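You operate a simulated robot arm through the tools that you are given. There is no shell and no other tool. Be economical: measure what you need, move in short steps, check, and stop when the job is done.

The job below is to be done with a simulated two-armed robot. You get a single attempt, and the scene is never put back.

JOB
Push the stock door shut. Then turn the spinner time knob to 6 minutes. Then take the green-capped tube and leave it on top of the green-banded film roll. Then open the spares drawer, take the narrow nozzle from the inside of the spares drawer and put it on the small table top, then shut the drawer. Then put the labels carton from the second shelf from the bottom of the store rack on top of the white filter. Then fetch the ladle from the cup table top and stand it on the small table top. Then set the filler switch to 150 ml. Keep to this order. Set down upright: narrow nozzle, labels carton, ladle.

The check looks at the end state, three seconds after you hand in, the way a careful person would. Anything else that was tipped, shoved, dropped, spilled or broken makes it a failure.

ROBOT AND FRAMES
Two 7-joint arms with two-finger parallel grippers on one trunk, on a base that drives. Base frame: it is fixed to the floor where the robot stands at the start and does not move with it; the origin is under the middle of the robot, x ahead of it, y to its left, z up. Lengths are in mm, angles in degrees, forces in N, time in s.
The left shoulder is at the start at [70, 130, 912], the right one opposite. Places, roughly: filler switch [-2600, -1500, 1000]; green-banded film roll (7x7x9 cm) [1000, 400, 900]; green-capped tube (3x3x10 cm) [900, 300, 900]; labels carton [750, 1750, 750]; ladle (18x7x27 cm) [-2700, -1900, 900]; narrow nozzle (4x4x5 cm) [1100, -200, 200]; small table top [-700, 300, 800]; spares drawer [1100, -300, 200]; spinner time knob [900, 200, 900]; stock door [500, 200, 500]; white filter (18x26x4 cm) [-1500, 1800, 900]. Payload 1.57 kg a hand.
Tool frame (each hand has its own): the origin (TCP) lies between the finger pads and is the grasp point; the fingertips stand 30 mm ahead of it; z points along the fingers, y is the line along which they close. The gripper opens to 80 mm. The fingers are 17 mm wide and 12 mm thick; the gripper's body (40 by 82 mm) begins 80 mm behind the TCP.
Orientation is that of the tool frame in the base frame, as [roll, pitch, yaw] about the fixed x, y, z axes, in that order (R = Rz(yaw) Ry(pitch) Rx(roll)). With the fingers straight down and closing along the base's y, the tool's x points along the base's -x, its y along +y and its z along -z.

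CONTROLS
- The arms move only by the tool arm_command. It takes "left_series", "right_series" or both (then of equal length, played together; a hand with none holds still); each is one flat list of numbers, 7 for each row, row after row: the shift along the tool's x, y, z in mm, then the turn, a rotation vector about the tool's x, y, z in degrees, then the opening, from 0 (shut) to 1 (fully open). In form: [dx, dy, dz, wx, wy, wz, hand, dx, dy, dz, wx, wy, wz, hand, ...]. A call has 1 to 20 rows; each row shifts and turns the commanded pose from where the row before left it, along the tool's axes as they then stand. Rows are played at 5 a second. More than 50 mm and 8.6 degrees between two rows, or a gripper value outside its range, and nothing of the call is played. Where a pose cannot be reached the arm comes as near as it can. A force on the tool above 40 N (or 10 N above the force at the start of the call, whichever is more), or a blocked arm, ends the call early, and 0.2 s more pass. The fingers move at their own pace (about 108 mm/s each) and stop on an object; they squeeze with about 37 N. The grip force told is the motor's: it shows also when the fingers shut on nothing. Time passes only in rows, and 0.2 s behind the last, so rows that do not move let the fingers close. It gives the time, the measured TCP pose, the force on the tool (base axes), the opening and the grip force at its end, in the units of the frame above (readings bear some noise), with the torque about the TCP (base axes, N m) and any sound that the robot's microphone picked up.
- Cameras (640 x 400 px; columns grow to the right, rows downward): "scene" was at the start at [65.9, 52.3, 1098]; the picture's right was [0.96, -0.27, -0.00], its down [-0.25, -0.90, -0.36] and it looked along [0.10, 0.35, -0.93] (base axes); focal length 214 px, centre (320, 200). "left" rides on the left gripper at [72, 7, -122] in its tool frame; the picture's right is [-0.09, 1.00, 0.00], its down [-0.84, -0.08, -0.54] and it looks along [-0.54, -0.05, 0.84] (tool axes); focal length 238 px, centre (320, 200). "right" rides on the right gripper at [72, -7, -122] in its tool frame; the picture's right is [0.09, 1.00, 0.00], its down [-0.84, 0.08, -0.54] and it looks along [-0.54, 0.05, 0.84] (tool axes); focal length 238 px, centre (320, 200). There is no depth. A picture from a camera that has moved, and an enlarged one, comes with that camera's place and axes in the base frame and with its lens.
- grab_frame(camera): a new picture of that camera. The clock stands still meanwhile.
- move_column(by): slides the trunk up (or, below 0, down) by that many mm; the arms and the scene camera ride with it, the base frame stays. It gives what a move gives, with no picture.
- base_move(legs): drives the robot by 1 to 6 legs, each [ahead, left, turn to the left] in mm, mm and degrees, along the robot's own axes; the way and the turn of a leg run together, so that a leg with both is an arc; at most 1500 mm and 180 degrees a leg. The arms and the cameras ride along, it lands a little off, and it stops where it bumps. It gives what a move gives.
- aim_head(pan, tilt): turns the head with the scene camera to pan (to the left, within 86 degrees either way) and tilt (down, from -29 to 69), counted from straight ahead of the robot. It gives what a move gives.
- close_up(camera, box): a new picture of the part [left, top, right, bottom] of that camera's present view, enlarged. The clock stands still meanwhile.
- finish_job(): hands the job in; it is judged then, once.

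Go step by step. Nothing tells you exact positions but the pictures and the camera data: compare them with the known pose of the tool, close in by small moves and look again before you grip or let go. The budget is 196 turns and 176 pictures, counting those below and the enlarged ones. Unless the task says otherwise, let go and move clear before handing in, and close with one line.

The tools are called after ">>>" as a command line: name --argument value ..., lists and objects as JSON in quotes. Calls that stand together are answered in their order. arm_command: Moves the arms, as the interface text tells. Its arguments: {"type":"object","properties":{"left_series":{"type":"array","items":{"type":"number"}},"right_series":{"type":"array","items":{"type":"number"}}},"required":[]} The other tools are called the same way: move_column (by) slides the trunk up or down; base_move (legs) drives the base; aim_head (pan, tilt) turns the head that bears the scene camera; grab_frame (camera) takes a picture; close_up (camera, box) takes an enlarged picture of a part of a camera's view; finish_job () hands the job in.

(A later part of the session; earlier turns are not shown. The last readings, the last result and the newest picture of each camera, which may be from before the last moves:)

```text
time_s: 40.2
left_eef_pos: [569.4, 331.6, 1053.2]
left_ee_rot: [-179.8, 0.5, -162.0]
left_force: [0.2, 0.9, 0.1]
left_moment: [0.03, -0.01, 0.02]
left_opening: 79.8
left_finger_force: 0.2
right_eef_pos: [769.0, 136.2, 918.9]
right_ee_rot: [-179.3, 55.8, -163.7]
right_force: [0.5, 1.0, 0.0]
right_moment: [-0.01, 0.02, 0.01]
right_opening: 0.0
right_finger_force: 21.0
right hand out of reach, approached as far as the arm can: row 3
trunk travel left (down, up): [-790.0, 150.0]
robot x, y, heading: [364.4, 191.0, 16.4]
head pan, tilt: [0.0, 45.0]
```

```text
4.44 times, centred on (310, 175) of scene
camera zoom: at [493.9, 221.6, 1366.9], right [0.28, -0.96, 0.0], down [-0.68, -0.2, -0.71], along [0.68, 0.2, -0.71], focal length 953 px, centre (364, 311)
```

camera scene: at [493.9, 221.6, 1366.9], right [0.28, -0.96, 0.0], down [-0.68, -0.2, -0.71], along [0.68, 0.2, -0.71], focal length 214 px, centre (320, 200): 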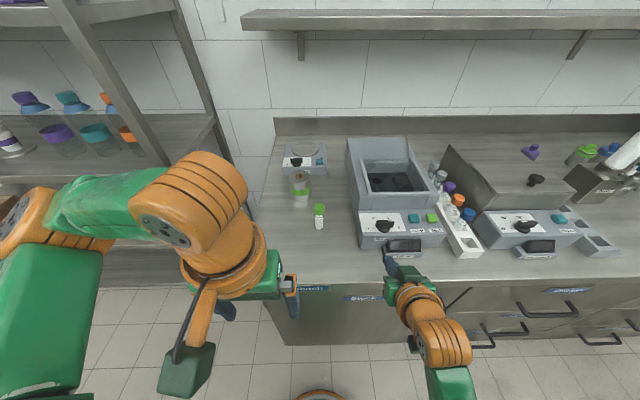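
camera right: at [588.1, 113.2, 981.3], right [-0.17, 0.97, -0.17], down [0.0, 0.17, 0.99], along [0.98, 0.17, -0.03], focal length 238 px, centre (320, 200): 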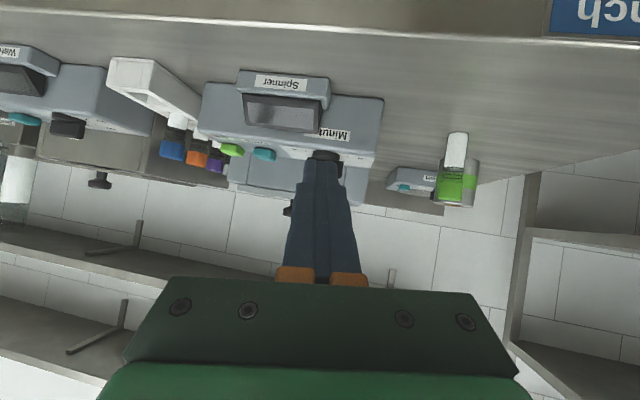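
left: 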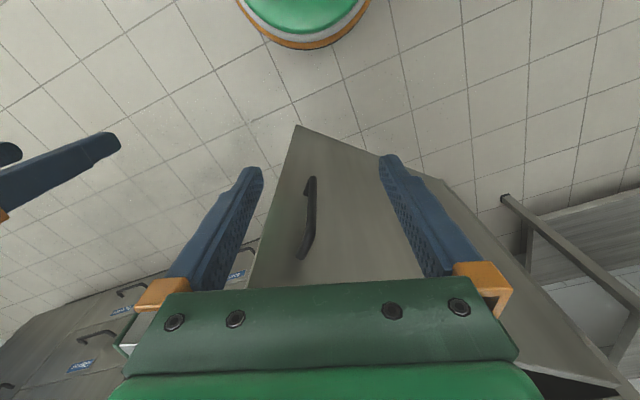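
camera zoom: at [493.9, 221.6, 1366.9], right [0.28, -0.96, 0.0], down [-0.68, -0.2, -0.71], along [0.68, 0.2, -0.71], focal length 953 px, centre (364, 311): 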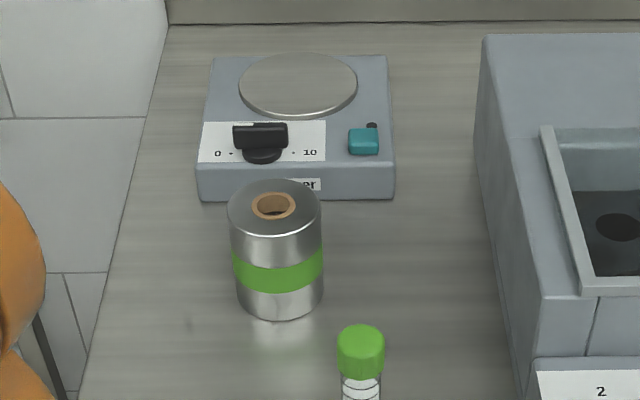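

The tube's cap is at F 932, L 76, z 935, and the roll's top at F 1072, L 138, z 937 (bench frame). I'll tilt the left hand forward and raise the right hand clear.

>>> arm_command --left_series '[-28, 0, 0, 0, -8.2, 0, 1, -27.7, 0, 4, 0, -8.2, 0, 1, -26.9, 0, 7.9, 0, -8.2, 0, 1, -25.5, 0, 11.7, 0, -8.2, 0, 1, -23.5, 0, 15.2, 0, -8.2, 0, 1, -21.1, 0, 18.4, 0, -8.2, 0, 1, -18.3, 0, 21.2, 0, -8.2, 0, 1]' --right_series '[-19, 0, -13, 0, 0, 0, 0, -19, 0, -13, 0, 0, 0, 0, -19, 0, -13, 0, 0, 0, 0, -19, 0, -13, 0, 0, 0, 0, -19, 0, -13, 0, 0, 0, 0, -19, 0, -13, 0, 0, 0, 0, -19, 0, -13, 0, 0, 0, 0]'

>>> grab_frame --camera "scene"

```text
time_s: 41.8
left_eef_pos: [755.7, 392.0, 1054.5]
left_ee_rot: [-179.4, 57.8, -161.8]
left_force: [-1.3, -0.1, 0.2]
left_moment: [0.0, -0.01, -0.01]
left_opening: 80.0
left_finger_force: 0.0
right_eef_pos: [814.2, 132.6, 1060.6]
right_ee_rot: [-170.3, 55.4, -159.0]
right_force: [0.7, -0.9, -0.6]
right_moment: [-0.03, -0.01, -0.02]
right_opening: 0.0
right_finger_force: 21.1
right hand out of reach, approached as far as the arm can: row 1, 2, 3, 4, 5
trunk travel left (down, up): [-790.0, 150.0]
robot x, y, heading: [366.7, 186.5, 16.1]
head pan, tilt: [0.0, 45.0]
```

```text
144 pictures are left
camera scene: at [494.7, 222.0, 1366.8], right [0.28, -0.96, 0.0], down [-0.68, -0.2, -0.71], along [0.68, 0.2, -0.71], focal length 214 px, centre (320, 200)
```

scene: 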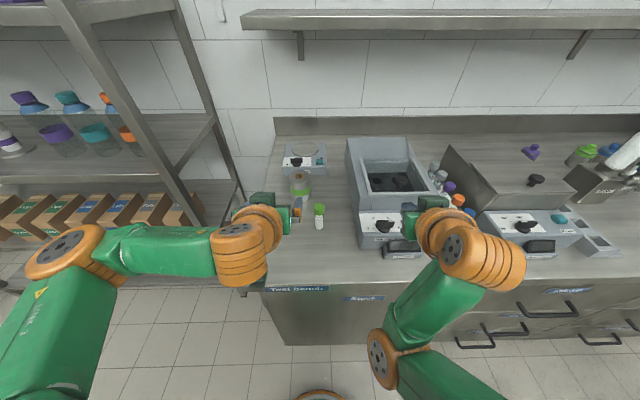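

>>> base_move --legs '[[30, -50, 0]]'

>>> arm_command --left_series '[31.5, -9.5, 19.9, 0, 0, 0, 1, 31.5, -9.5, 19.9, 0, 0, 0, 1, 31.5, -9.5, 19.9, 0, 0, 0, 1, 31.5, -9.5, 19.9, 0, 0, 0, 1]'

>>> grab_frame --camera "scene"

>>> grab_frame --camera "left"

```text
time_s: 42.7
left_eef_pos: [794.6, 353.8, 1057.3]
left_ee_rot: [-179.1, 57.9, -161.3]
left_force: [-0.5, 0.2, -0.4]
left_moment: [0.02, 0.01, -0.05]
left_opening: 80.0
left_finger_force: 0.1
right_eef_pos: [853.7, 96.8, 1062.8]
right_ee_rot: [-170.9, 55.9, -159.4]
right_force: [-0.1, 0.2, 0.1]
right_moment: [0.01, 0.02, -0.07]
right_opening: 0.0
right_finger_force: 21.6
trunk travel left (down, up): [-790.0, 150.0]
robot x, y, heading: [411.6, 144.8, 16.3]
head pan, tilt: [0.0, 45.0]
```

```text
time_s: 43.7
left_eef_pos: [809.7, 315.2, 906.4]
left_ee_rot: [-179.6, 58.0, -161.7]
left_force: [0.3, 0.6, 0.8]
left_moment: [-0.02, -0.01, 0.01]
left_opening: 79.8
left_finger_force: 0.2
right_eef_pos: [856.8, 91.5, 1063.8]
right_ee_rot: [-170.5, 55.9, -159.4]
right_force: [0.4, 0.4, 0.0]
right_moment: [0.03, 0.03, -0.01]
right_opening: 0.1
right_finger_force: 21.4
trunk travel left (down, up): [-790.0, 150.0]
robot x, y, heading: [409.7, 147.7, 16.1]
head pan, tilt: [0.0, 45.0]
```

```text
143 pictures are left
camera scene: at [537.0, 180.7, 1367.0], right [0.28, -0.96, 0.0], down [-0.68, -0.2, -0.71], along [0.68, 0.2, -0.71], focal length 214 px, centre (320, 200)
```

scene: 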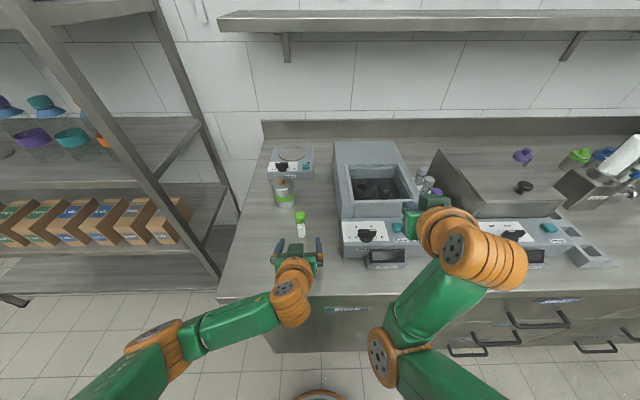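

```text
142 pictures are left
camera left: at [673.9, 277.8, 910.1], right [-0.26, 0.96, 0.07], down [0.01, -0.08, 1.0], along [0.97, 0.26, 0.01], focal length 238 px, centre (320, 200)
```

left: 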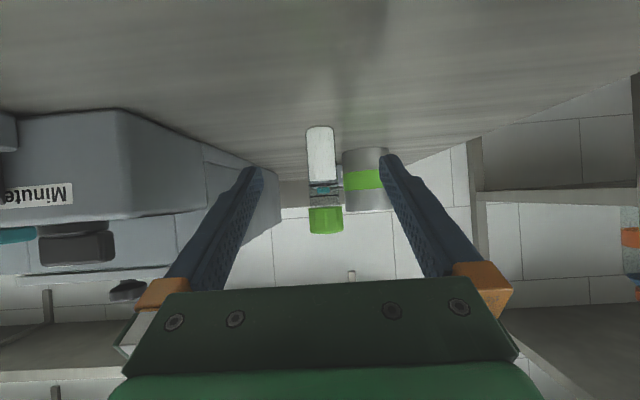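

The tube is centred between the fingers, 66 mm ahead. I'll move forward and close.

>>> arm_command --left_series '[-11.7, 0.3, 18.6, 0, 0, 0, 1, -11.7, 0.3, 18.6, 0, 0, 0, 1, -11.7, 0, 18.6, 0, 0, 0, 1, 0, 0, 0, 0, 0, 0, 0.3, 0, 0, 0, 0, 0, 0, 0, 0, 0, 0, 0, 0, 0, 0]'

>>> grab_frame --camera "left"

>>> close_up --camera "scene" --box '[240, 140, 360, 300]'

```text
time_s: 45.1
left_eef_pos: [873.3, 336.2, 907.3]
left_ee_rot: [-179.6, 57.9, -161.7]
left_force: [0.3, 0.6, 0.0]
left_moment: [0.02, 0.03, -0.01]
left_opening: 24.8
left_finger_force: 36.4
right_eef_pos: [855.9, 92.7, 1061.3]
right_ee_rot: [-170.4, 55.9, -159.4]
right_force: [0.0, -0.2, 0.4]
right_moment: [-0.03, -0.02, 0.01]
right_opening: 0.0
right_finger_force: 22.1
trunk travel left (down, up): [-790.0, 150.0]
robot x, y, heading: [407.0, 143.0, 16.2]
head pan, tilt: [0.0, 45.0]
```

```text
141 pictures are left
camera left: at [736.8, 298.4, 910.0], right [-0.26, 0.96, 0.07], down [0.01, -0.07, 1.0], along [0.97, 0.26, 0.01], focal length 238 px, centre (320, 200)
```

left: 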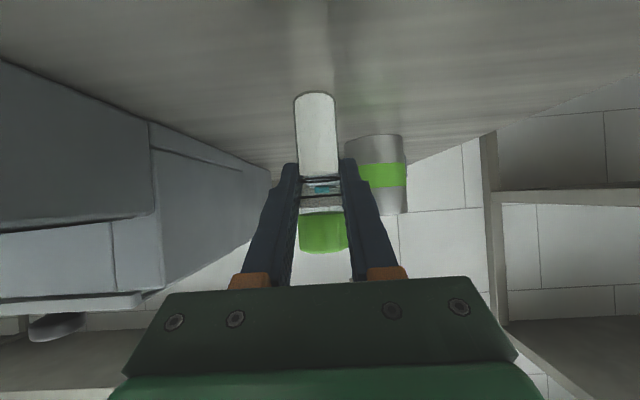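

```text
2.50 times, centred on (300, 220) of scene
camera zoom: at [537.4, 181.0, 1366.9], right [0.28, -0.96, 0.0], down [-0.68, -0.2, -0.71], along [0.68, 0.2, -0.71], focal length 536 px, centre (370, 150)
```

zoom: 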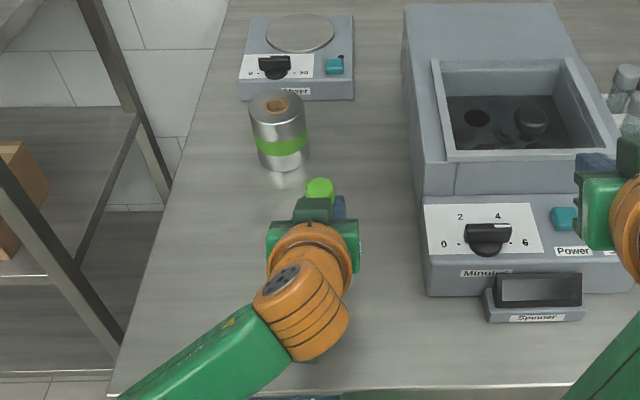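

The tube is held (opening 24.8). I'll lift it and carry it to over the roll.

>>> arm_command --left_series '[-25.4, 0, -16, 0, 0, 0, 0, -25.4, 0, -16, 0, 0, 0, 0, -25.4, 0, -16, 0, 0, 0, 0, -25.4, 0, -16, 0, 0, 0, 0]'

>>> base_move --legs '[[90, 61, 0]]'

>>> grab_frame --camera "scene"

```text
time_s: 46.1
left_eef_pos: [871.6, 337.0, 1027.1]
left_ee_rot: [-179.6, 57.9, -161.7]
left_force: [0.0, 0.2, -0.6]
left_moment: [0.0, 0.04, -0.03]
left_opening: 24.6
left_finger_force: 36.1
right_eef_pos: [857.9, 91.0, 1062.4]
right_ee_rot: [-170.6, 55.9, -159.5]
right_force: [0.2, -0.5, -0.6]
right_moment: [-0.01, 0.0, -0.02]
right_opening: 0.2
right_finger_force: 21.0
trunk travel left (down, up): [-790.0, 150.0]
robot x, y, heading: [413.2, 144.2, 16.4]
head pan, tilt: [0.0, 45.0]
```

```text
time_s: 47.3
left_eef_pos: [940.5, 419.7, 1027.5]
left_ee_rot: [-179.7, 58.0, -161.7]
left_force: [-0.1, 0.7, -0.4]
left_moment: [-0.01, 0.02, 0.01]
left_opening: 24.9
left_finger_force: 35.9
right_eef_pos: [926.8, 173.6, 1062.6]
right_ee_rot: [-170.5, 56.0, -159.4]
right_force: [0.7, -0.3, 0.1]
right_moment: [0.01, 0.03, 0.0]
right_opening: 0.3
right_finger_force: 21.9
trunk travel left (down, up): [-790.0, 150.0]
robot x, y, heading: [482.1, 231.5, 16.2]
head pan, tilt: [0.0, 45.0]
```

```text
139 pictures are left
camera scene: at [605.6, 263.4, 1367.1], right [0.28, -0.96, 0.0], down [-0.68, -0.2, -0.71], along [0.68, 0.2, -0.71], focal length 214 px, centre (320, 200)
```

scene: 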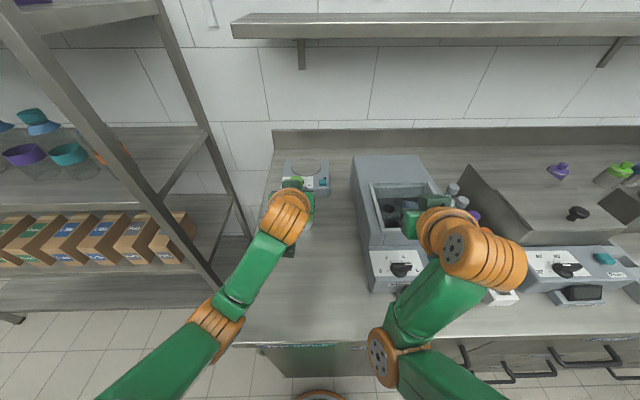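

>>> arm_command --left_series '[-10.6, 0, 16.9, 0, 0, 0, 0, -10.6, 0, 16.9, 0, 0, 0, 0, -6.4, 0, 10.2, 0, 0, 0, 0]'

>>> grab_frame --camera "left"

>>> close_up --camera "scene" --box '[250, 130, 370, 250]'

```text
time_s: 48.1
left_eef_pos: [992.5, 438.1, 1026.2]
left_ee_rot: [-179.5, 58.0, -161.5]
left_force: [0.1, 0.5, 0.3]
left_moment: [-0.03, 0.01, 0.03]
left_opening: 24.6
left_finger_force: 36.4
right_eef_pos: [928.1, 175.9, 1062.6]
right_ee_rot: [-170.2, 55.9, -159.2]
right_force: [-0.3, -0.1, 0.0]
right_moment: [-0.01, 0.01, -0.02]
right_opening: 0.0
right_finger_force: 21.5
trunk travel left (down, up): [-790.0, 150.0]
robot x, y, heading: [478.8, 226.4, 16.2]
head pan, tilt: [0.0, 45.0]
```

```text
138 pictures are left
camera left: at [855.1, 399.6, 1029.4], right [-0.26, 0.96, 0.07], down [0.01, -0.07, 1.0], along [0.97, 0.26, 0.01], focal length 238 px, centre (320, 200)
```

left: 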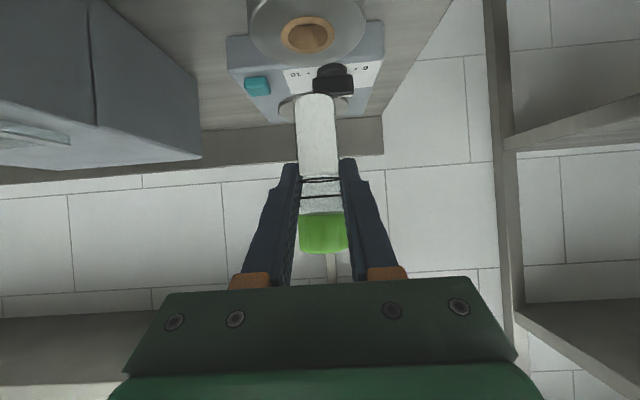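

```text
3.33 times, centred on (310, 190) of scene
camera zoom: at [607.9, 265.8, 1366.8], right [0.28, -0.96, 0.0], down [-0.68, -0.2, -0.71], along [0.68, 0.2, -0.71], focal length 715 px, centre (353, 233)
```

zoom: 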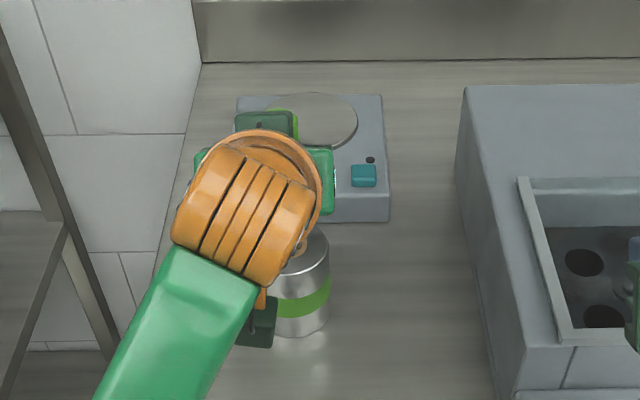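

The roll is under the tube within a few mm. I'll correct 5 mm back and lower onto it.

>>> arm_command --left_series '[2.4, -1, -3.8, 0, 0, 0, 0, 8.5, 0, 5.3, 0, 0, 0, 0, 8.5, 0, 5.3, 0, 0, 0, 0, 3.4, 0, 2.1, 0, 0, 0, 0, 1.7, 0, 1.1, 0, 0, 0, 0]'

>>> grab_frame --camera "left"

```text
time_s: 49.3
left_eef_pos: [987.6, 434.6, 1001.1]
left_ee_rot: [-179.6, 58.0, -161.8]
left_force: [0.0, -0.1, -0.4]
left_moment: [0.04, -0.01, 0.0]
left_opening: 24.7
left_finger_force: 36.3
right_eef_pos: [928.6, 175.4, 1061.4]
right_ee_rot: [-170.3, 55.8, -159.1]
right_force: [-0.6, 0.5, 0.6]
right_moment: [0.01, -0.02, 0.0]
right_opening: 0.3
right_finger_force: 21.1
trunk travel left (down, up): [-790.0, 150.0]
robot x, y, heading: [480.1, 227.2, 16.5]
head pan, tilt: [0.0, 45.0]
```

```text
136 pictures are left
camera left: at [851.1, 396.9, 1003.9], right [-0.26, 0.96, 0.07], down [0.01, -0.07, 1.0], along [0.97, 0.26, 0.01], focal length 238 px, centre (320, 200)
```

left: 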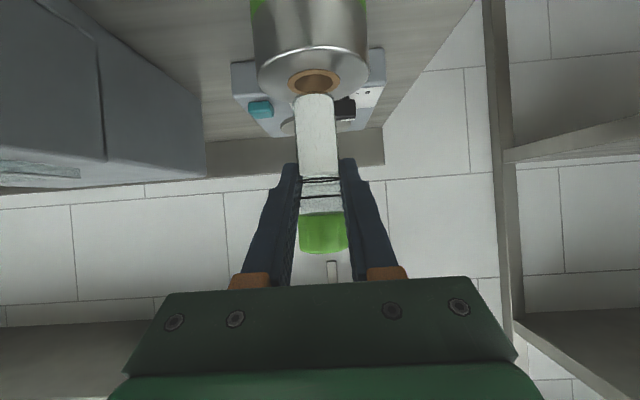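

>>> arm_command --left_series '[1.7, 0, 1.1, 0, 0, 0, 0, 1.7, 0, 1.1, 0, 0, 0, 0]'

>>> arm_command --left_series '[0.9, 0, 0.5, 0, 0, 0, 0, 0.9, 0, 0.5, 0, 0, 0, 0]'

>>> close_up --camera "left" --box '[240, 20, 400, 120]'

```text
time_s: 49.9
left_eef_pos: [987.8, 435.4, 996.8]
left_ee_rot: [-179.5, 58.0, -161.5]
left_force: [0.0, -1.8, -0.3]
left_moment: [-0.03, -0.04, -0.02]
left_opening: 24.6
left_finger_force: 36.0
right_eef_pos: [927.5, 175.6, 1061.9]
right_ee_rot: [-170.1, 55.7, -159.1]
right_force: [0.3, 0.5, -0.1]
right_moment: [-0.02, -0.01, 0.0]
right_opening: 0.0
right_finger_force: 21.4
trunk travel left (down, up): [-790.0, 150.0]
robot x, y, heading: [482.3, 227.5, 16.1]
head pan, tilt: [0.0, 45.0]
```

```text
time_s: 50.5
left_eef_pos: [987.8, 434.8, 995.1]
left_ee_rot: [-179.5, 57.9, -161.7]
left_force: [-0.1, -0.2, -0.8]
left_moment: [-0.02, 0.02, 0.02]
left_opening: 25.0
left_finger_force: 36.4
right_eef_pos: [928.0, 174.8, 1062.8]
right_ee_rot: [-170.2, 55.9, -159.4]
right_force: [0.4, 0.3, -0.3]
right_moment: [0.02, 0.04, -0.01]
right_opening: 0.1
right_finger_force: 20.3
trunk travel left (down, up): [-790.0, 150.0]
robot x, y, heading: [479.0, 230.4, 16.3]
head pan, tilt: [0.0, 45.0]
```

```text
4.00 times, centred on (320, 70) of left
camera zoom: at [850.6, 396.9, 998.0], right [-0.26, 0.96, 0.07], down [0.01, -0.07, 1.0], along [0.97, 0.26, 0.01], focal length 953 px, centre (320, 720)
```

zoom: 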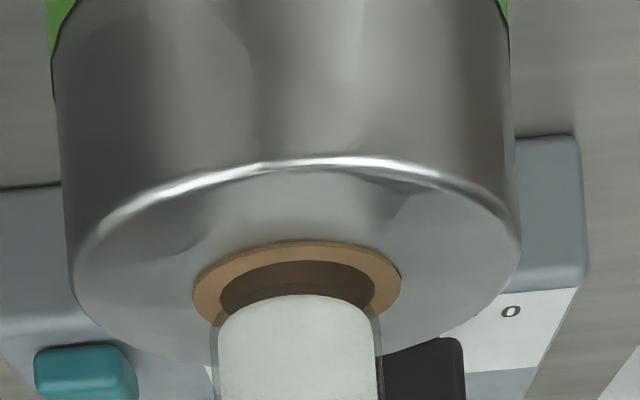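

The tube's base is wider than the core hole, so it will rest on it. I'll keep lowering gently.

>>> arm_command --left_series '[0.9, 0, 0.5, 0, 0, 0, 0, 0.9, 0, 0.5, 0, 0, 0, 0, 0.9, 0, 0.5, 0, 0, 0, 0]'

>>> close_up --camera "left" --box '[240, 20, 400, 120]'

```text
time_s: 51.3
left_eef_pos: [988.3, 435.5, 991.6]
left_ee_rot: [-179.6, 57.9, -161.7]
left_force: [0.0, -0.7, -0.2]
left_moment: [0.0, 0.01, 0.01]
left_opening: 24.7
left_finger_force: 36.5
right_eef_pos: [928.7, 174.6, 1061.5]
right_ee_rot: [-170.1, 55.9, -159.3]
right_force: [0.3, -0.2, 0.4]
right_moment: [-0.02, 0.03, 0.01]
right_opening: 0.0
right_finger_force: 21.1
trunk travel left (down, up): [-790.0, 150.0]
robot x, y, heading: [486.3, 230.0, 16.3]
head pan, tilt: [0.0, 45.0]
```

```text
4.00 times, centred on (320, 70) of left
camera zoom: at [850.3, 397.2, 994.7], right [-0.26, 0.96, 0.07], down [0.01, -0.07, 1.0], along [0.97, 0.26, 0.01], focal length 953 px, centre (320, 720)
```

zoom: 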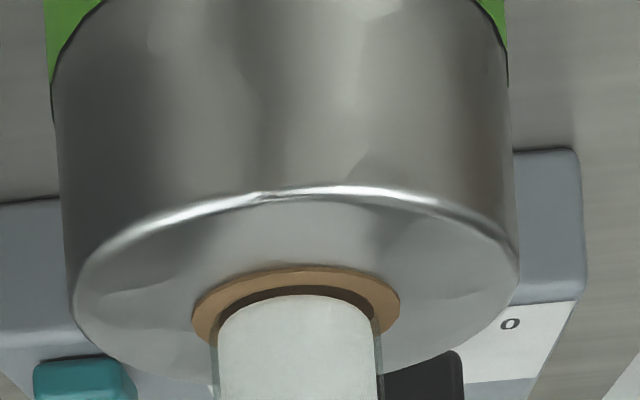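

>>> arm_command --left_series '[0.9, 0, 0.5, 0, 0, 0, 0, 0.9, 0, 0.5, 0, 0, 0, 0]'

>>> arm_command --left_series '[0.9, 0, 0.5, 0, 0, 0, 0]'

>>> close_up --camera "left" --box '[240, 20, 400, 120]'

```text
time_s: 51.9
left_eef_pos: [987.7, 433.6, 990.7]
left_ee_rot: [-179.5, 58.1, -161.6]
left_force: [1.5, 1.6, 8.5]
left_moment: [0.07, -0.11, -0.01]
left_opening: 25.0
left_finger_force: 35.9
right_eef_pos: [926.7, 173.9, 1063.9]
right_ee_rot: [-170.2, 55.9, -159.2]
right_force: [-0.4, 0.3, 0.2]
right_moment: [0.03, 0.0, -0.01]
right_opening: 0.0
right_finger_force: 21.4
trunk travel left (down, up): [-790.0, 150.0]
robot x, y, heading: [481.9, 228.2, 16.7]
head pan, tilt: [0.0, 45.0]
```

```text
time_s: 52.3
left_eef_pos: [985.7, 435.3, 990.4]
left_ee_rot: [-179.4, 58.3, -161.6]
left_force: [4.7, 1.9, 15.1]
left_moment: [0.19, -0.22, -0.03]
left_opening: 24.5
left_finger_force: 36.2
right_eef_pos: [926.3, 175.9, 1064.1]
right_ee_rot: [-170.2, 56.1, -159.2]
right_force: [0.3, 0.1, 0.3]
right_moment: [-0.01, 0.0, 0.0]
right_opening: 0.1
right_finger_force: 21.4
trunk travel left (down, up): [-790.0, 150.0]
robot x, y, heading: [480.0, 228.3, 16.5]
head pan, tilt: [0.0, 45.0]
```

```text
4.00 times, centred on (320, 70) of left
camera zoom: at [849.2, 396.5, 993.5], right [-0.26, 0.96, 0.07], down [0.0, -0.08, 1.0], along [0.97, 0.26, 0.02], focal length 953 px, centre (320, 720)
```

zoom: 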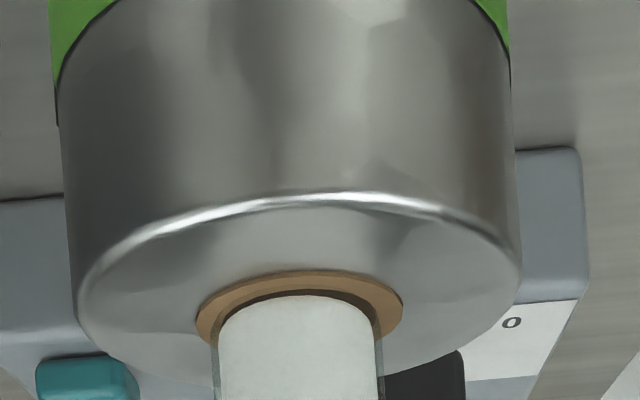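

Contact is made (15 N up). I'll relieve the pressure, open, and back straight off.

>>> arm_command --left_series '[-1.5, 0, -0.9, 0, 0, 0, 0, 0, 0, 0, 0, 0, 0, 0.45, 0, 0, 0, 0, 0, 0, 0.7, 8, 0, -12.7, 0, 0, 0, 0.8, 10.6, 0, -17, 0, 0, 0, 0.8, 15.9, 0, -25.4, 0, 0, 0, 0.8, 10, 0, -16, 0, 0, 0, 0.8]'

>>> grab_frame --camera "left"

```text
time_s: 54.1
left_eef_pos: [923.1, 428.2, 1035.4]
left_ee_rot: [176.3, 64.8, -164.0]
left_force: [0.3, 0.5, -0.1]
left_moment: [-0.02, -0.02, -0.03]
left_opening: 63.9
left_finger_force: 0.1
right_eef_pos: [928.4, 174.4, 1062.4]
right_ee_rot: [-170.0, 56.0, -159.3]
right_force: [0.1, 0.8, 0.3]
right_moment: [-0.01, -0.01, 0.01]
right_opening: 0.0
right_finger_force: 21.4
trunk travel left (down, up): [-790.0, 150.0]
robot x, y, heading: [478.3, 229.0, 16.7]
head pan, tilt: [0.0, 45.0]
stopped in row 7 (left hand): the arm was blocked; the commanded pose is now the measured one
```

```text
132 pictures are left
camera left: at [787.1, 387.5, 1020.6], right [-0.29, 0.95, 0.11], down [-0.09, -0.14, 0.99], along [0.95, 0.28, 0.13], focal length 238 px, centre (320, 200)
```

left: 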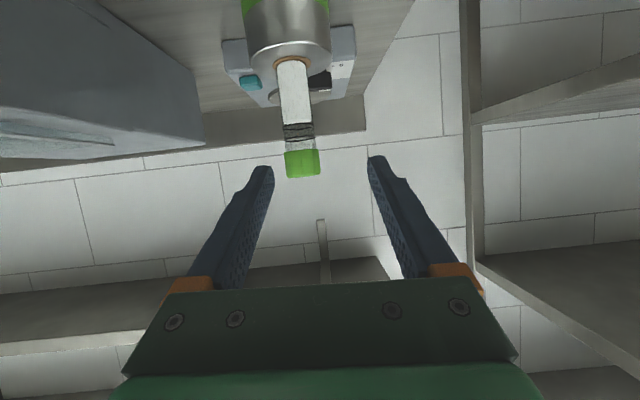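

The tube stands on the roll. I'll back away from the bench and inspect the drawers.

>>> base_move --legs '[[-330, 0, 0]]'

>>> aim_head --pan -30 --tilt 45

>>> grab_frame --camera "scene"

```text
time_s: 56.3
left_eef_pos: [607.5, 335.3, 1034.2]
left_ee_rot: [176.2, 64.7, -164.3]
left_force: [0.3, 0.7, 0.0]
left_moment: [-0.03, 0.02, -0.06]
left_opening: 64.0
left_finger_force: 0.0
right_eef_pos: [613.0, 82.1, 1062.6]
right_ee_rot: [-170.1, 55.8, -159.4]
right_force: [-0.6, -0.1, -0.1]
right_moment: [-0.01, 0.0, -0.02]
right_opening: 0.0
right_finger_force: 21.9
trunk travel left (down, up): [-790.0, 150.0]
robot x, y, heading: [163.2, 137.7, 16.3]
head pan, tilt: [0.0, 45.0]
```

```text
time_s: 57.2
left_eef_pos: [607.5, 336.0, 1034.6]
left_ee_rot: [175.9, 64.8, -164.4]
left_force: [-1.1, 0.4, 0.6]
left_moment: [0.01, -0.01, -0.03]
left_opening: 64.1
left_finger_force: 0.2
right_eef_pos: [611.5, 82.2, 1063.3]
right_ee_rot: [-170.1, 55.9, -159.2]
right_force: [0.0, 0.5, 1.4]
right_moment: [0.02, 0.02, 0.02]
right_opening: 0.1
right_finger_force: 21.0
trunk travel left (down, up): [-790.0, 150.0]
robot x, y, heading: [164.0, 139.7, 16.2]
head pan, tilt: [-30.0, 45.0]
```

```text
131 pictures are left
camera scene: at [292.1, 130.6, 1366.9], right [-0.24, -0.97, 0.0], down [-0.69, 0.17, -0.71], along [0.69, -0.17, -0.71], focal length 214 px, centre (320, 200)
```

scene: 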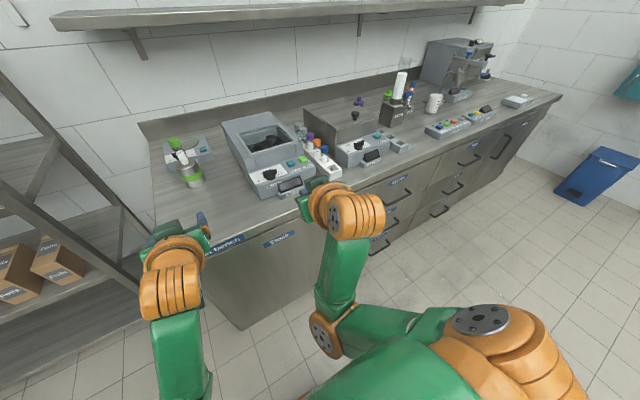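

>>> base_move --legs '[[-30, -600, 0]]'

>>> aim_head --pan 0 --tilt 45

>>> move_column --by -500

>>> grab_frame --camera "scene"

```text
time_s: 60.6
left_eef_pos: [744.3, -248.3, 1033.1]
left_ee_rot: [176.0, 64.7, -164.4]
left_force: [0.4, -0.3, 0.8]
left_moment: [0.01, 0.0, 0.03]
left_opening: 64.2
left_finger_force: 0.0
right_eef_pos: [749.5, -502.4, 1062.7]
right_ee_rot: [-170.0, 56.0, -159.4]
right_force: [-0.5, -0.6, -0.4]
right_moment: [0.02, -0.04, -0.01]
right_opening: 0.1
right_finger_force: 20.8
trunk travel left (down, up): [-790.0, 150.0]
robot x, y, heading: [307.0, -447.9, 16.0]
head pan, tilt: [-30.0, 45.0]
```

```text
time_s: 61.6
left_eef_pos: [744.2, -249.4, 1033.0]
left_ee_rot: [175.8, 64.8, -164.6]
left_force: [0.5, -0.5, 0.2]
left_moment: [-0.01, 0.01, 0.03]
left_opening: 64.1
left_finger_force: 0.1
right_eef_pos: [749.9, -503.5, 1063.0]
right_ee_rot: [-170.0, 56.0, -159.4]
right_force: [-0.3, 0.2, -0.1]
right_moment: [0.01, 0.01, 0.02]
right_opening: 0.0
right_finger_force: 21.2
trunk travel left (down, up): [-790.0, 150.0]
robot x, y, heading: [305.0, -444.6, 16.1]
head pan, tilt: [0.0, 45.0]
```

```text
refused: -500 is not a number from -400 to 400
```

```text
130 pictures are left
camera scene: at [429.1, -411.1, 1366.9], right [0.28, -0.96, 0.0], down [-0.68, -0.2, -0.71], along [0.68, 0.2, -0.71], focal length 214 px, centre (320, 200)
```

scene: 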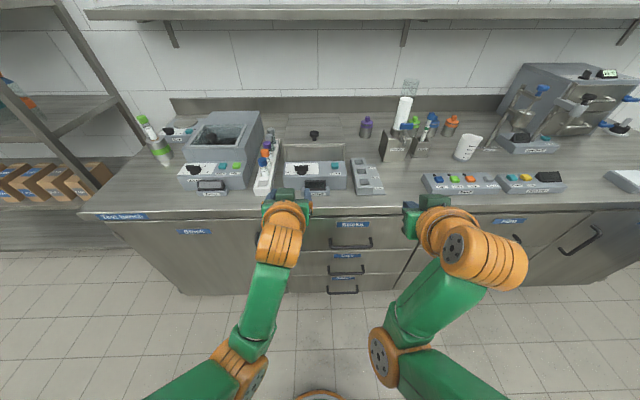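

>>> move_column --by -400

>>> grab_frame --camera "scene"

>>> close_up --camera "scene" --box '[240, 160, 440, 300]'

```text
time_s: 65.4
left_eef_pos: [744.3, -249.5, 633.7]
left_ee_rot: [175.8, 64.8, -164.7]
left_force: [-1.0, 0.7, -0.4]
left_moment: [-0.01, -0.02, -0.01]
left_opening: 64.3
left_finger_force: 0.1
right_eef_pos: [749.1, -503.4, 662.9]
right_ee_rot: [-170.0, 55.9, -159.5]
right_force: [0.7, -0.3, 0.2]
right_moment: [0.0, -0.03, -0.04]
right_opening: 0.1
right_finger_force: 20.9
trunk travel left (down, up): [-390.0, 550.0]
robot x, y, heading: [305.0, -442.0, 16.0]
head pan, tilt: [0.0, 45.0]
```

```text
129 pictures are left
camera scene: at [429.0, -411.0, 966.9], right [0.28, -0.96, 0.0], down [-0.68, -0.2, -0.71], along [0.68, 0.2, -0.71], focal length 214 px, centre (320, 200)
```

scene: 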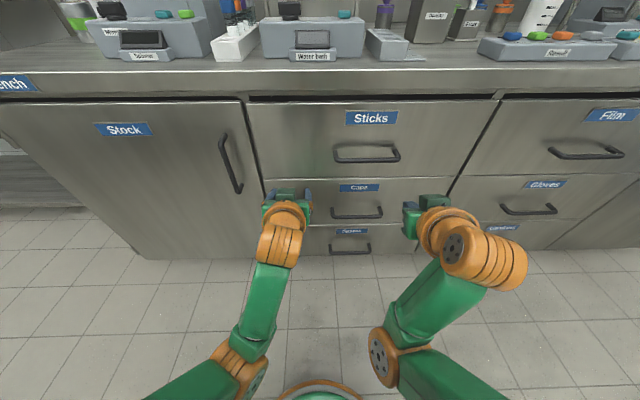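

```text
2.86 times, centred on (340, 230) of scene
camera zoom: at [429.0, -411.0, 966.9], right [0.28, -0.96, 0.0], down [-0.68, -0.2, -0.71], along [0.68, 0.2, -0.71], focal length 613 px, centre (263, 114)
```

zoom: 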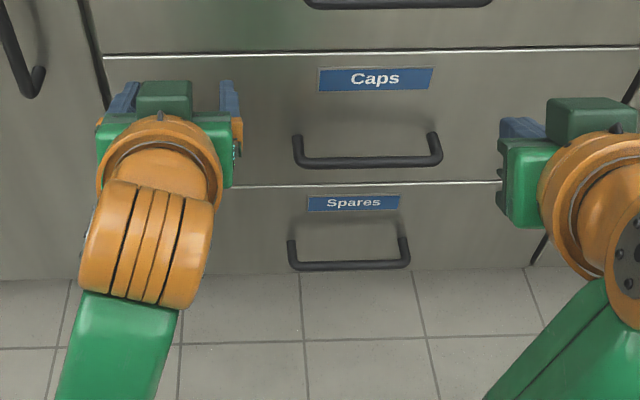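

The Spares drawer is the bottom one, with its handle at about F 738, L -633, z 237. I'll turn the right hand to point forward with the fingers closing vertically.

>>> arm_command --right_series '[-5, 0, 7.5, 0, -8.5, 0, 0.3, -3.8, 0, 8.1, 0, -8.5, 0, 0.6, -2.6, 0, 8.6, 0, -8.5, 0, 0.9, -1, 0, 9, 0, -8.5, 0, 0.9, 0, 0, 0, -7.6, 0, 0, 0.9, 0, 0, 0, 0, 0, 8, 0.9, 0, 0, 0, 0, 0, 8, 0.9, 0, 0, 0, 0, 0, 8, 0.9, 0, 0, 0, 0, 0, 8, 0.9, 0, 0, 0, 0, 0, 8, 0.9, 0, 0, 0, 0, 0, 8, 0.9, 0, 0, 0, 0, 0, 8, 0.9, 0, 0, 0, 0, 0, 8, 0.9, 0, 0, 0, 0, 0, 8, 0.9, 0, 0, 0, 0, 0, 8, 0.9, 0, 0, 0, 0, 0, 8, 0.9, 0, 0, 0, 0, 0, 8, 0.9]'

>>> grab_frame --camera "scene"

```text
time_s: 69.1
left_eef_pos: [745.4, -247.8, 634.1]
left_ee_rot: [175.5, 64.9, -164.7]
left_force: [-0.8, 0.3, -0.4]
left_moment: [-0.01, -0.01, 0.0]
left_opening: 64.0
left_finger_force: 0.0
right_eef_pos: [795.0, -508.9, 658.7]
right_ee_rot: [91.7, 8.7, 109.3]
right_force: [-1.1, 0.6, 0.4]
right_moment: [0.01, -0.02, 0.02]
right_opening: 72.0
right_finger_force: 0.2
right hand out of reach, approached as far as the arm can: row 1
trunk travel left (down, up): [-390.0, 550.0]
robot x, y, heading: [300.8, -446.8, 16.2]
head pan, tilt: [0.0, 45.0]
stopped in row 17 (right hand): the arm was blocked; the commanded pose is now the measured one
```

```text
127 pictures are left
camera scene: at [429.0, -411.1, 966.9], right [0.28, -0.96, 0.0], down [-0.68, -0.2, -0.71], along [0.68, 0.2, -0.71], focal length 214 px, centre (320, 200)
```

scene: 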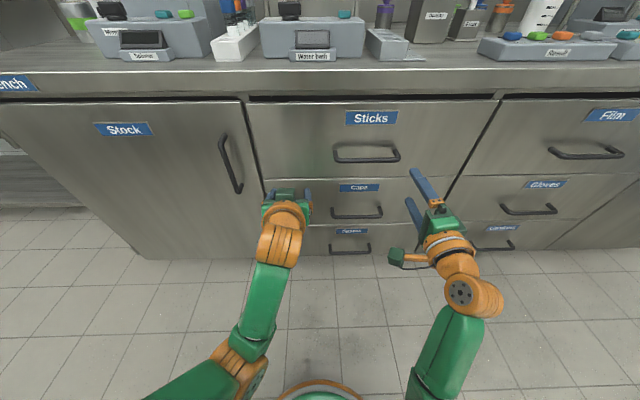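

The wrist reached its limit a few degrees short, which is acceptable. I'll lower the trunk and align with the handle.

>>> move_column --by -388

>>> base_move --legs '[[0, 78, 0]]'

>>> grab_frame --camera "scene"

>>> grab_frame --camera "right"

```text
time_s: 73.0
left_eef_pos: [739.4, -246.1, 375.7]
left_ee_rot: [177.4, 65.8, -163.1]
left_force: [0.8, 0.4, -0.6]
left_moment: [0.01, 0.01, 0.01]
left_opening: 64.1
left_finger_force: 0.0
right_eef_pos: [791.7, -508.1, 412.0]
right_ee_rot: [89.5, 9.9, 109.1]
right_force: [-0.4, 0.1, 0.0]
right_moment: [-0.02, -0.03, -0.01]
right_opening: 71.9
right_finger_force: 0.0
trunk travel left (down, up): [-119.0, 821.0]
robot x, y, heading: [303.3, -446.1, 16.3]
head pan, tilt: [0.0, 45.0]
stopped: the arm was blocked; the commanded pose is now the measured one
```

```text
time_s: 74.1
left_eef_pos: [718.0, -171.3, 374.4]
left_ee_rot: [177.8, 65.8, -162.8]
left_force: [0.1, -0.5, 0.2]
left_moment: [0.02, 0.0, -0.02]
left_opening: 64.1
left_finger_force: 0.1
right_eef_pos: [770.3, -431.8, 413.2]
right_ee_rot: [89.4, 10.2, 109.0]
right_force: [-0.9, -1.0, -0.5]
right_moment: [0.02, -0.01, 0.0]
right_opening: 71.8
right_finger_force: 0.0
trunk travel left (down, up): [-119.0, 821.0]
robot x, y, heading: [279.9, -372.4, 16.0]
head pan, tilt: [0.0, 45.0]
```

```text
126 pictures are left
camera scene: at [395.7, -329.9, 702.7], right [0.28, -0.96, 0.02], down [-0.67, -0.2, -0.72], along [0.69, 0.19, -0.7], focal length 214 px, centre (320, 200)
```

scene: 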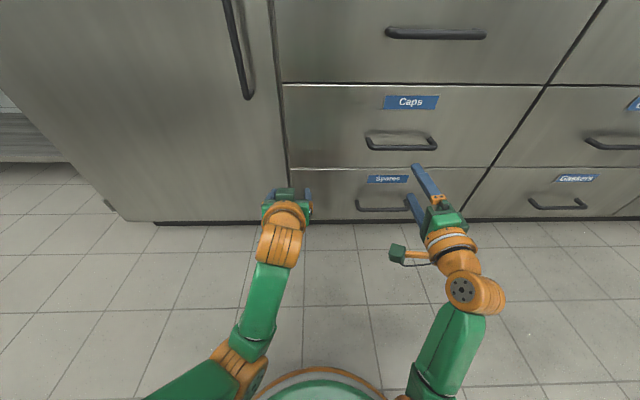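

```text
125 pictures are left
camera right: at [633.1, -405.0, 391.8], right [-0.1, 0.25, 0.96], down [-0.25, -0.94, 0.22], along [0.96, -0.22, 0.15], focal length 238 px, centre (320, 200)
```

right: 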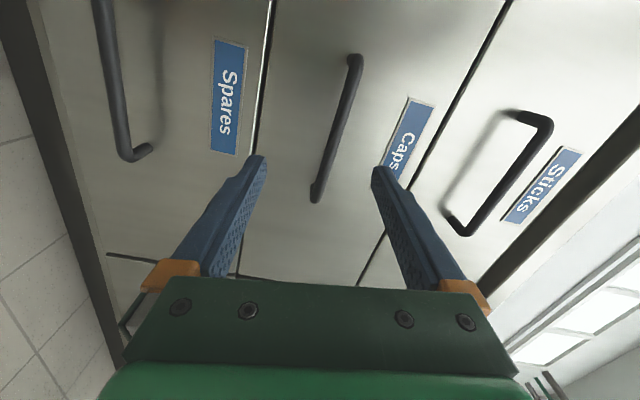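

Something (likely an elbow) met the base, so the trunk stopped. I'll raise it slightly and lower the right hand with the arm instead.

>>> move_column --by 15

>>> arm_command --right_series '[7, -39.4, 0, 0, 0, 0, 0.9, 7, -39.4, 0, 0, 0, 0, 0.9, 7, -39.4, 0, 0, 0, 0, 0.9, 7, -39.4, 0, 0, 0, 0, 0.9, 5, -29, 0, 0, 0, 0, 0.9]'

>>> grab_frame --camera "right"

>>> grab_frame --camera "scene"

```text
time_s: 74.7
left_eef_pos: [721.6, -172.9, 375.4]
left_ee_rot: [175.6, 64.8, -164.9]
left_force: [-0.3, 0.9, -0.1]
left_moment: [0.01, 0.02, -0.02]
left_opening: 63.9
left_finger_force: 0.0
right_eef_pos: [776.0, -436.0, 410.0]
right_ee_rot: [90.3, 9.3, 109.1]
right_force: [-0.7, 0.6, 0.0]
right_moment: [-0.05, 0.02, 0.0]
right_opening: 72.1
right_finger_force: 0.0
trunk travel left (down, up): [-134.0, 806.0]
robot x, y, heading: [276.7, -369.7, 16.2]
head pan, tilt: [0.0, 45.0]
```

```text
time_s: 75.9
left_eef_pos: [723.9, -174.3, 377.0]
left_ee_rot: [175.6, 64.8, -164.7]
left_force: [0.3, 0.1, 0.2]
left_moment: [-0.01, 0.0, -0.01]
left_opening: 63.9
left_finger_force: 0.1
right_eef_pos: [773.9, -433.0, 221.7]
right_ee_rot: [90.5, 9.3, 109.1]
right_force: [-0.3, -0.7, 0.6]
right_moment: [-0.02, 0.03, -0.02]
right_opening: 72.0
right_finger_force: 0.1
trunk travel left (down, up): [-134.0, 806.0]
robot x, y, heading: [284.3, -372.5, 16.1]
head pan, tilt: [0.0, 45.0]
```

```text
124 pictures are left
camera right: at [636.4, -406.0, 203.7], right [-0.08, 0.24, 0.97], down [-0.25, -0.95, 0.22], along [0.97, -0.22, 0.13], focal length 238 px, centre (320, 200)
```

right: 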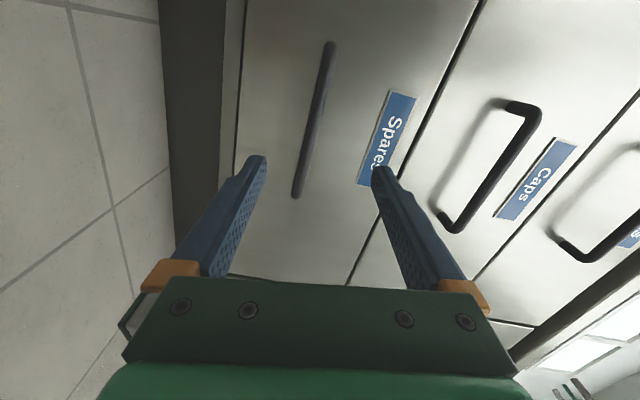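

```text
123 pictures are left
camera scene: at [407.3, -335.9, 710.2], right [0.28, -0.96, 0.0], down [-0.68, -0.2, -0.71], along [0.68, 0.2, -0.71], focal length 214 px, centre (320, 200)
```

scene: 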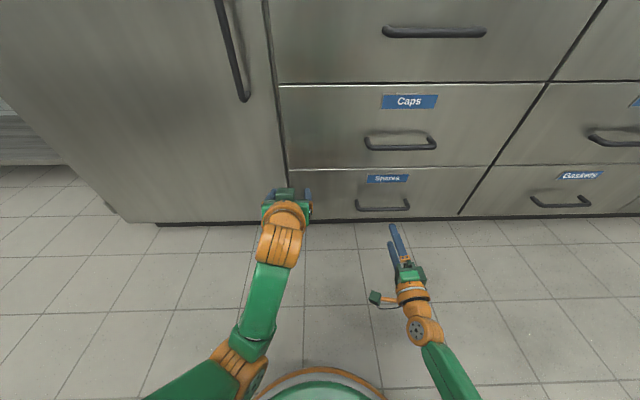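

>>> close_up --camera "scene" --box '[330, 150, 450, 260]'

>>> close_up --camera "right" --box '[220, 20, 420, 200]'

```text
3.64 times, centred on (390, 205) of scene
camera zoom: at [407.3, -335.9, 710.2], right [0.28, -0.96, 0.0], down [-0.68, -0.2, -0.71], along [0.68, 0.2, -0.71], focal length 780 px, centre (66, 182)
```

zoom: 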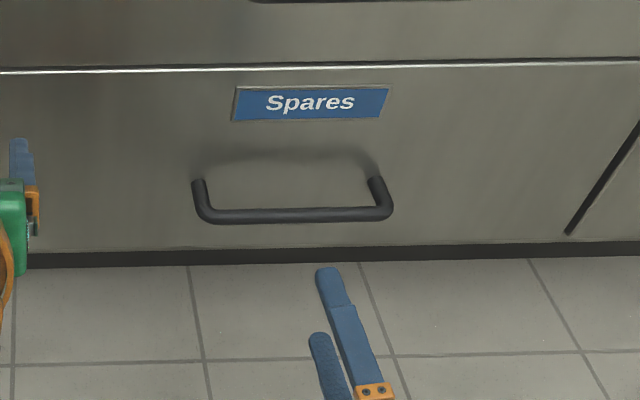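

```text
2.22 times, centred on (320, 110) of right
camera zoom: at [636.4, -406.0, 203.7], right [-0.08, 0.24, 0.97], down [-0.25, -0.95, 0.22], along [0.97, -0.22, 0.13], focal length 530 px, centre (320, 400)
```

zoom: 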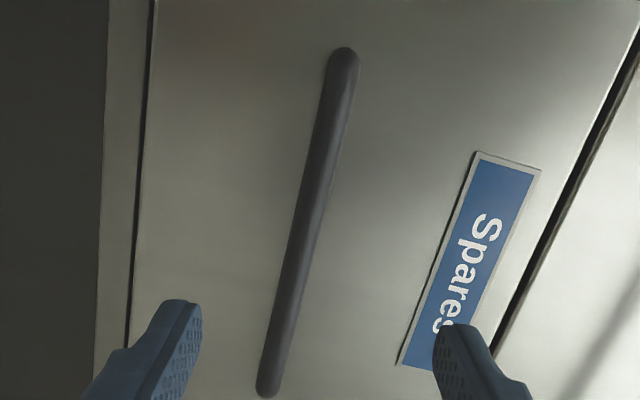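

The views agree on a drawer front at F≈800 and a handle bar at F≈757, z≈213. I'll lower 8 mm and drive forward to straddle the bar.

>>> arm_command --right_series '[1.3, -7.9, 0, 0, 0, 0, 0.9]'

>>> base_move --legs '[[110, 0, 0]]'

>>> grab_frame --camera "right"

>>> grab_frame --camera "scene"

```text
time_s: 76.3
left_eef_pos: [722.4, -173.7, 378.4]
left_ee_rot: [175.5, 64.9, -164.9]
left_force: [-0.3, 0.3, 0.5]
left_moment: [-0.03, 0.03, -0.01]
left_opening: 64.1
left_finger_force: 0.0
right_eef_pos: [774.3, -433.3, 213.5]
right_ee_rot: [90.3, 9.3, 109.2]
right_force: [-1.1, 0.4, -0.3]
right_moment: [0.01, 0.02, -0.01]
right_opening: 72.2
right_finger_force: 0.1
trunk travel left (down, up): [-134.0, 806.0]
robot x, y, heading: [279.5, -372.2, 15.8]
head pan, tilt: [0.0, 45.0]
```

```text
time_s: 77.6
left_eef_pos: [826.2, -144.1, 377.8]
left_ee_rot: [175.5, 64.4, -165.1]
left_force: [-7.4, -0.8, 0.4]
left_moment: [-0.16, -0.03, -0.24]
left_opening: 63.0
left_finger_force: 0.0
right_eef_pos: [880.1, -401.4, 214.9]
right_ee_rot: [90.2, 9.3, 109.2]
right_force: [0.3, 0.5, -0.6]
right_moment: [-0.04, 0.04, 0.05]
right_opening: 72.1
right_finger_force: 0.1
trunk travel left (down, up): [-134.0, 806.0]
robot x, y, heading: [386.8, -341.6, 16.3]
head pan, tilt: [0.0, 45.0]
stopped in leg 1: the force on the tool passed its limit at 84 N (the readings are from after the stop); the commanded pose is now the measured one
```

```text
120 pictures are left
camera right: at [742.3, -374.4, 197.5], right [-0.08, 0.24, 0.97], down [-0.24, -0.95, 0.21], along [0.97, -0.22, 0.13], focal length 238 px, centre (320, 200)
```

right: 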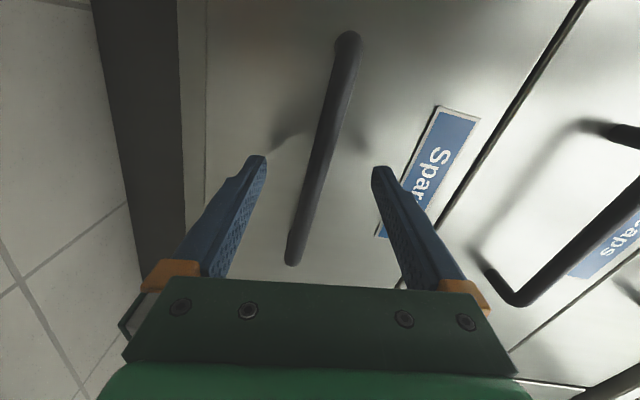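

```text
119 pictures are left
camera scene: at [512.0, -305.3, 711.4], right [0.28, -0.96, 0.0], down [-0.68, -0.2, -0.71], along [0.68, 0.2, -0.71], focal length 214 px, centre (320, 200)
```

scene: 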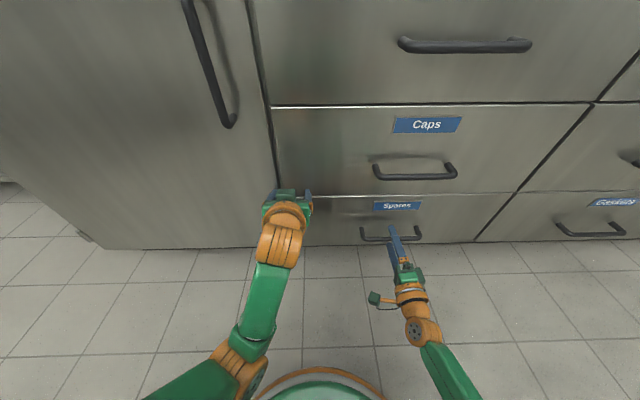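

The left fingertips lightly touched the cabinet front. The right fingers straddle the bar, so I'll extend 22 mm and close.

>>> arm_command --right_series '[0, 0, 11, 0, 0, 0, 0.9, 0, 0, 11, 0, 0, 0, 0.9, 0, 0, 0, 0, 0, 0, 0.4, 0, 0, 0, 0, 0, 0, 0, 0, 0, 0, 0, 0, 0, 0]'

>>> grab_frame --camera "right"

```text
time_s: 78.8
left_eef_pos: [827.3, -144.5, 375.9]
left_ee_rot: [175.2, 64.4, -165.5]
left_force: [-21.7, -4.0, 9.2]
left_moment: [-0.31, -0.24, -0.61]
left_opening: 60.7
left_finger_force: 0.0
right_eef_pos: [901.0, -394.6, 213.0]
right_ee_rot: [90.6, 9.1, 109.3]
right_force: [1.0, -4.7, -21.5]
right_moment: [0.45, 0.15, -0.24]
right_opening: 16.5
right_finger_force: 31.9
trunk travel left (down, up): [-134.0, 806.0]
robot x, y, heading: [388.5, -337.8, 16.1]
head pan, tilt: [0.0, 45.0]
```

```text
118 pictures are left
camera right: at [762.6, -367.7, 195.8], right [-0.07, 0.24, 0.97], down [-0.24, -0.95, 0.21], along [0.97, -0.22, 0.13], focal length 238 px, centre (320, 200)
```

right: 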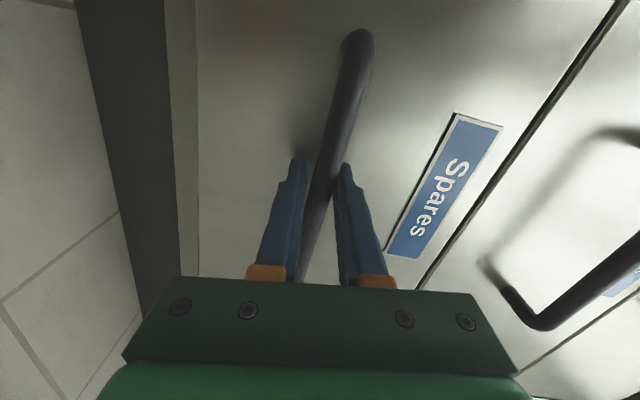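

The bar is gripped. I'll drive straight back to open the drawer.

>>> base_move --legs '[[-130, 0, 0], [-130, 0, 0]]'

>>> grab_frame --camera "scene"

```text
time_s: 81.0
left_eef_pos: [577.9, -217.5, 374.8]
left_ee_rot: [175.0, 64.1, -165.6]
left_force: [0.1, 0.9, 0.4]
left_moment: [0.01, -0.02, -0.02]
left_opening: 64.1
left_finger_force: 0.0
right_eef_pos: [651.6, -467.9, 213.1]
right_ee_rot: [90.5, 9.1, 109.2]
right_force: [6.3, -29.8, -15.6]
right_moment: [0.57, 0.17, -0.04]
right_opening: 16.7
right_finger_force: 31.4
trunk travel left (down, up): [-134.0, 806.0]
robot x, y, heading: [139.2, -410.1, 15.9]
head pan, tilt: [0.0, 45.0]
```

```text
117 pictures are left
camera scene: at [265.5, -378.9, 710.7], right [0.28, -0.96, 0.0], down [-0.68, -0.19, -0.7], along [0.68, 0.2, -0.71], focal length 214 px, centre (320, 200)
```

scene: 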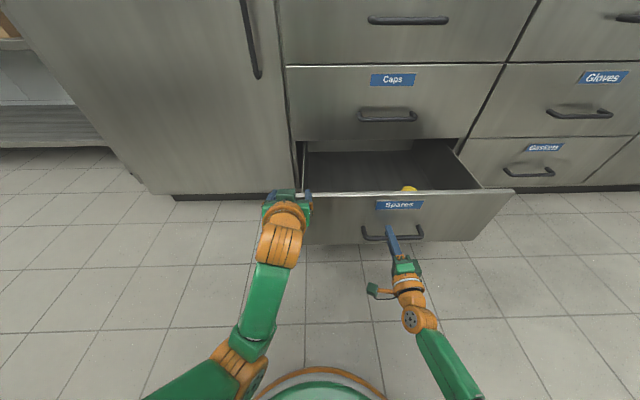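

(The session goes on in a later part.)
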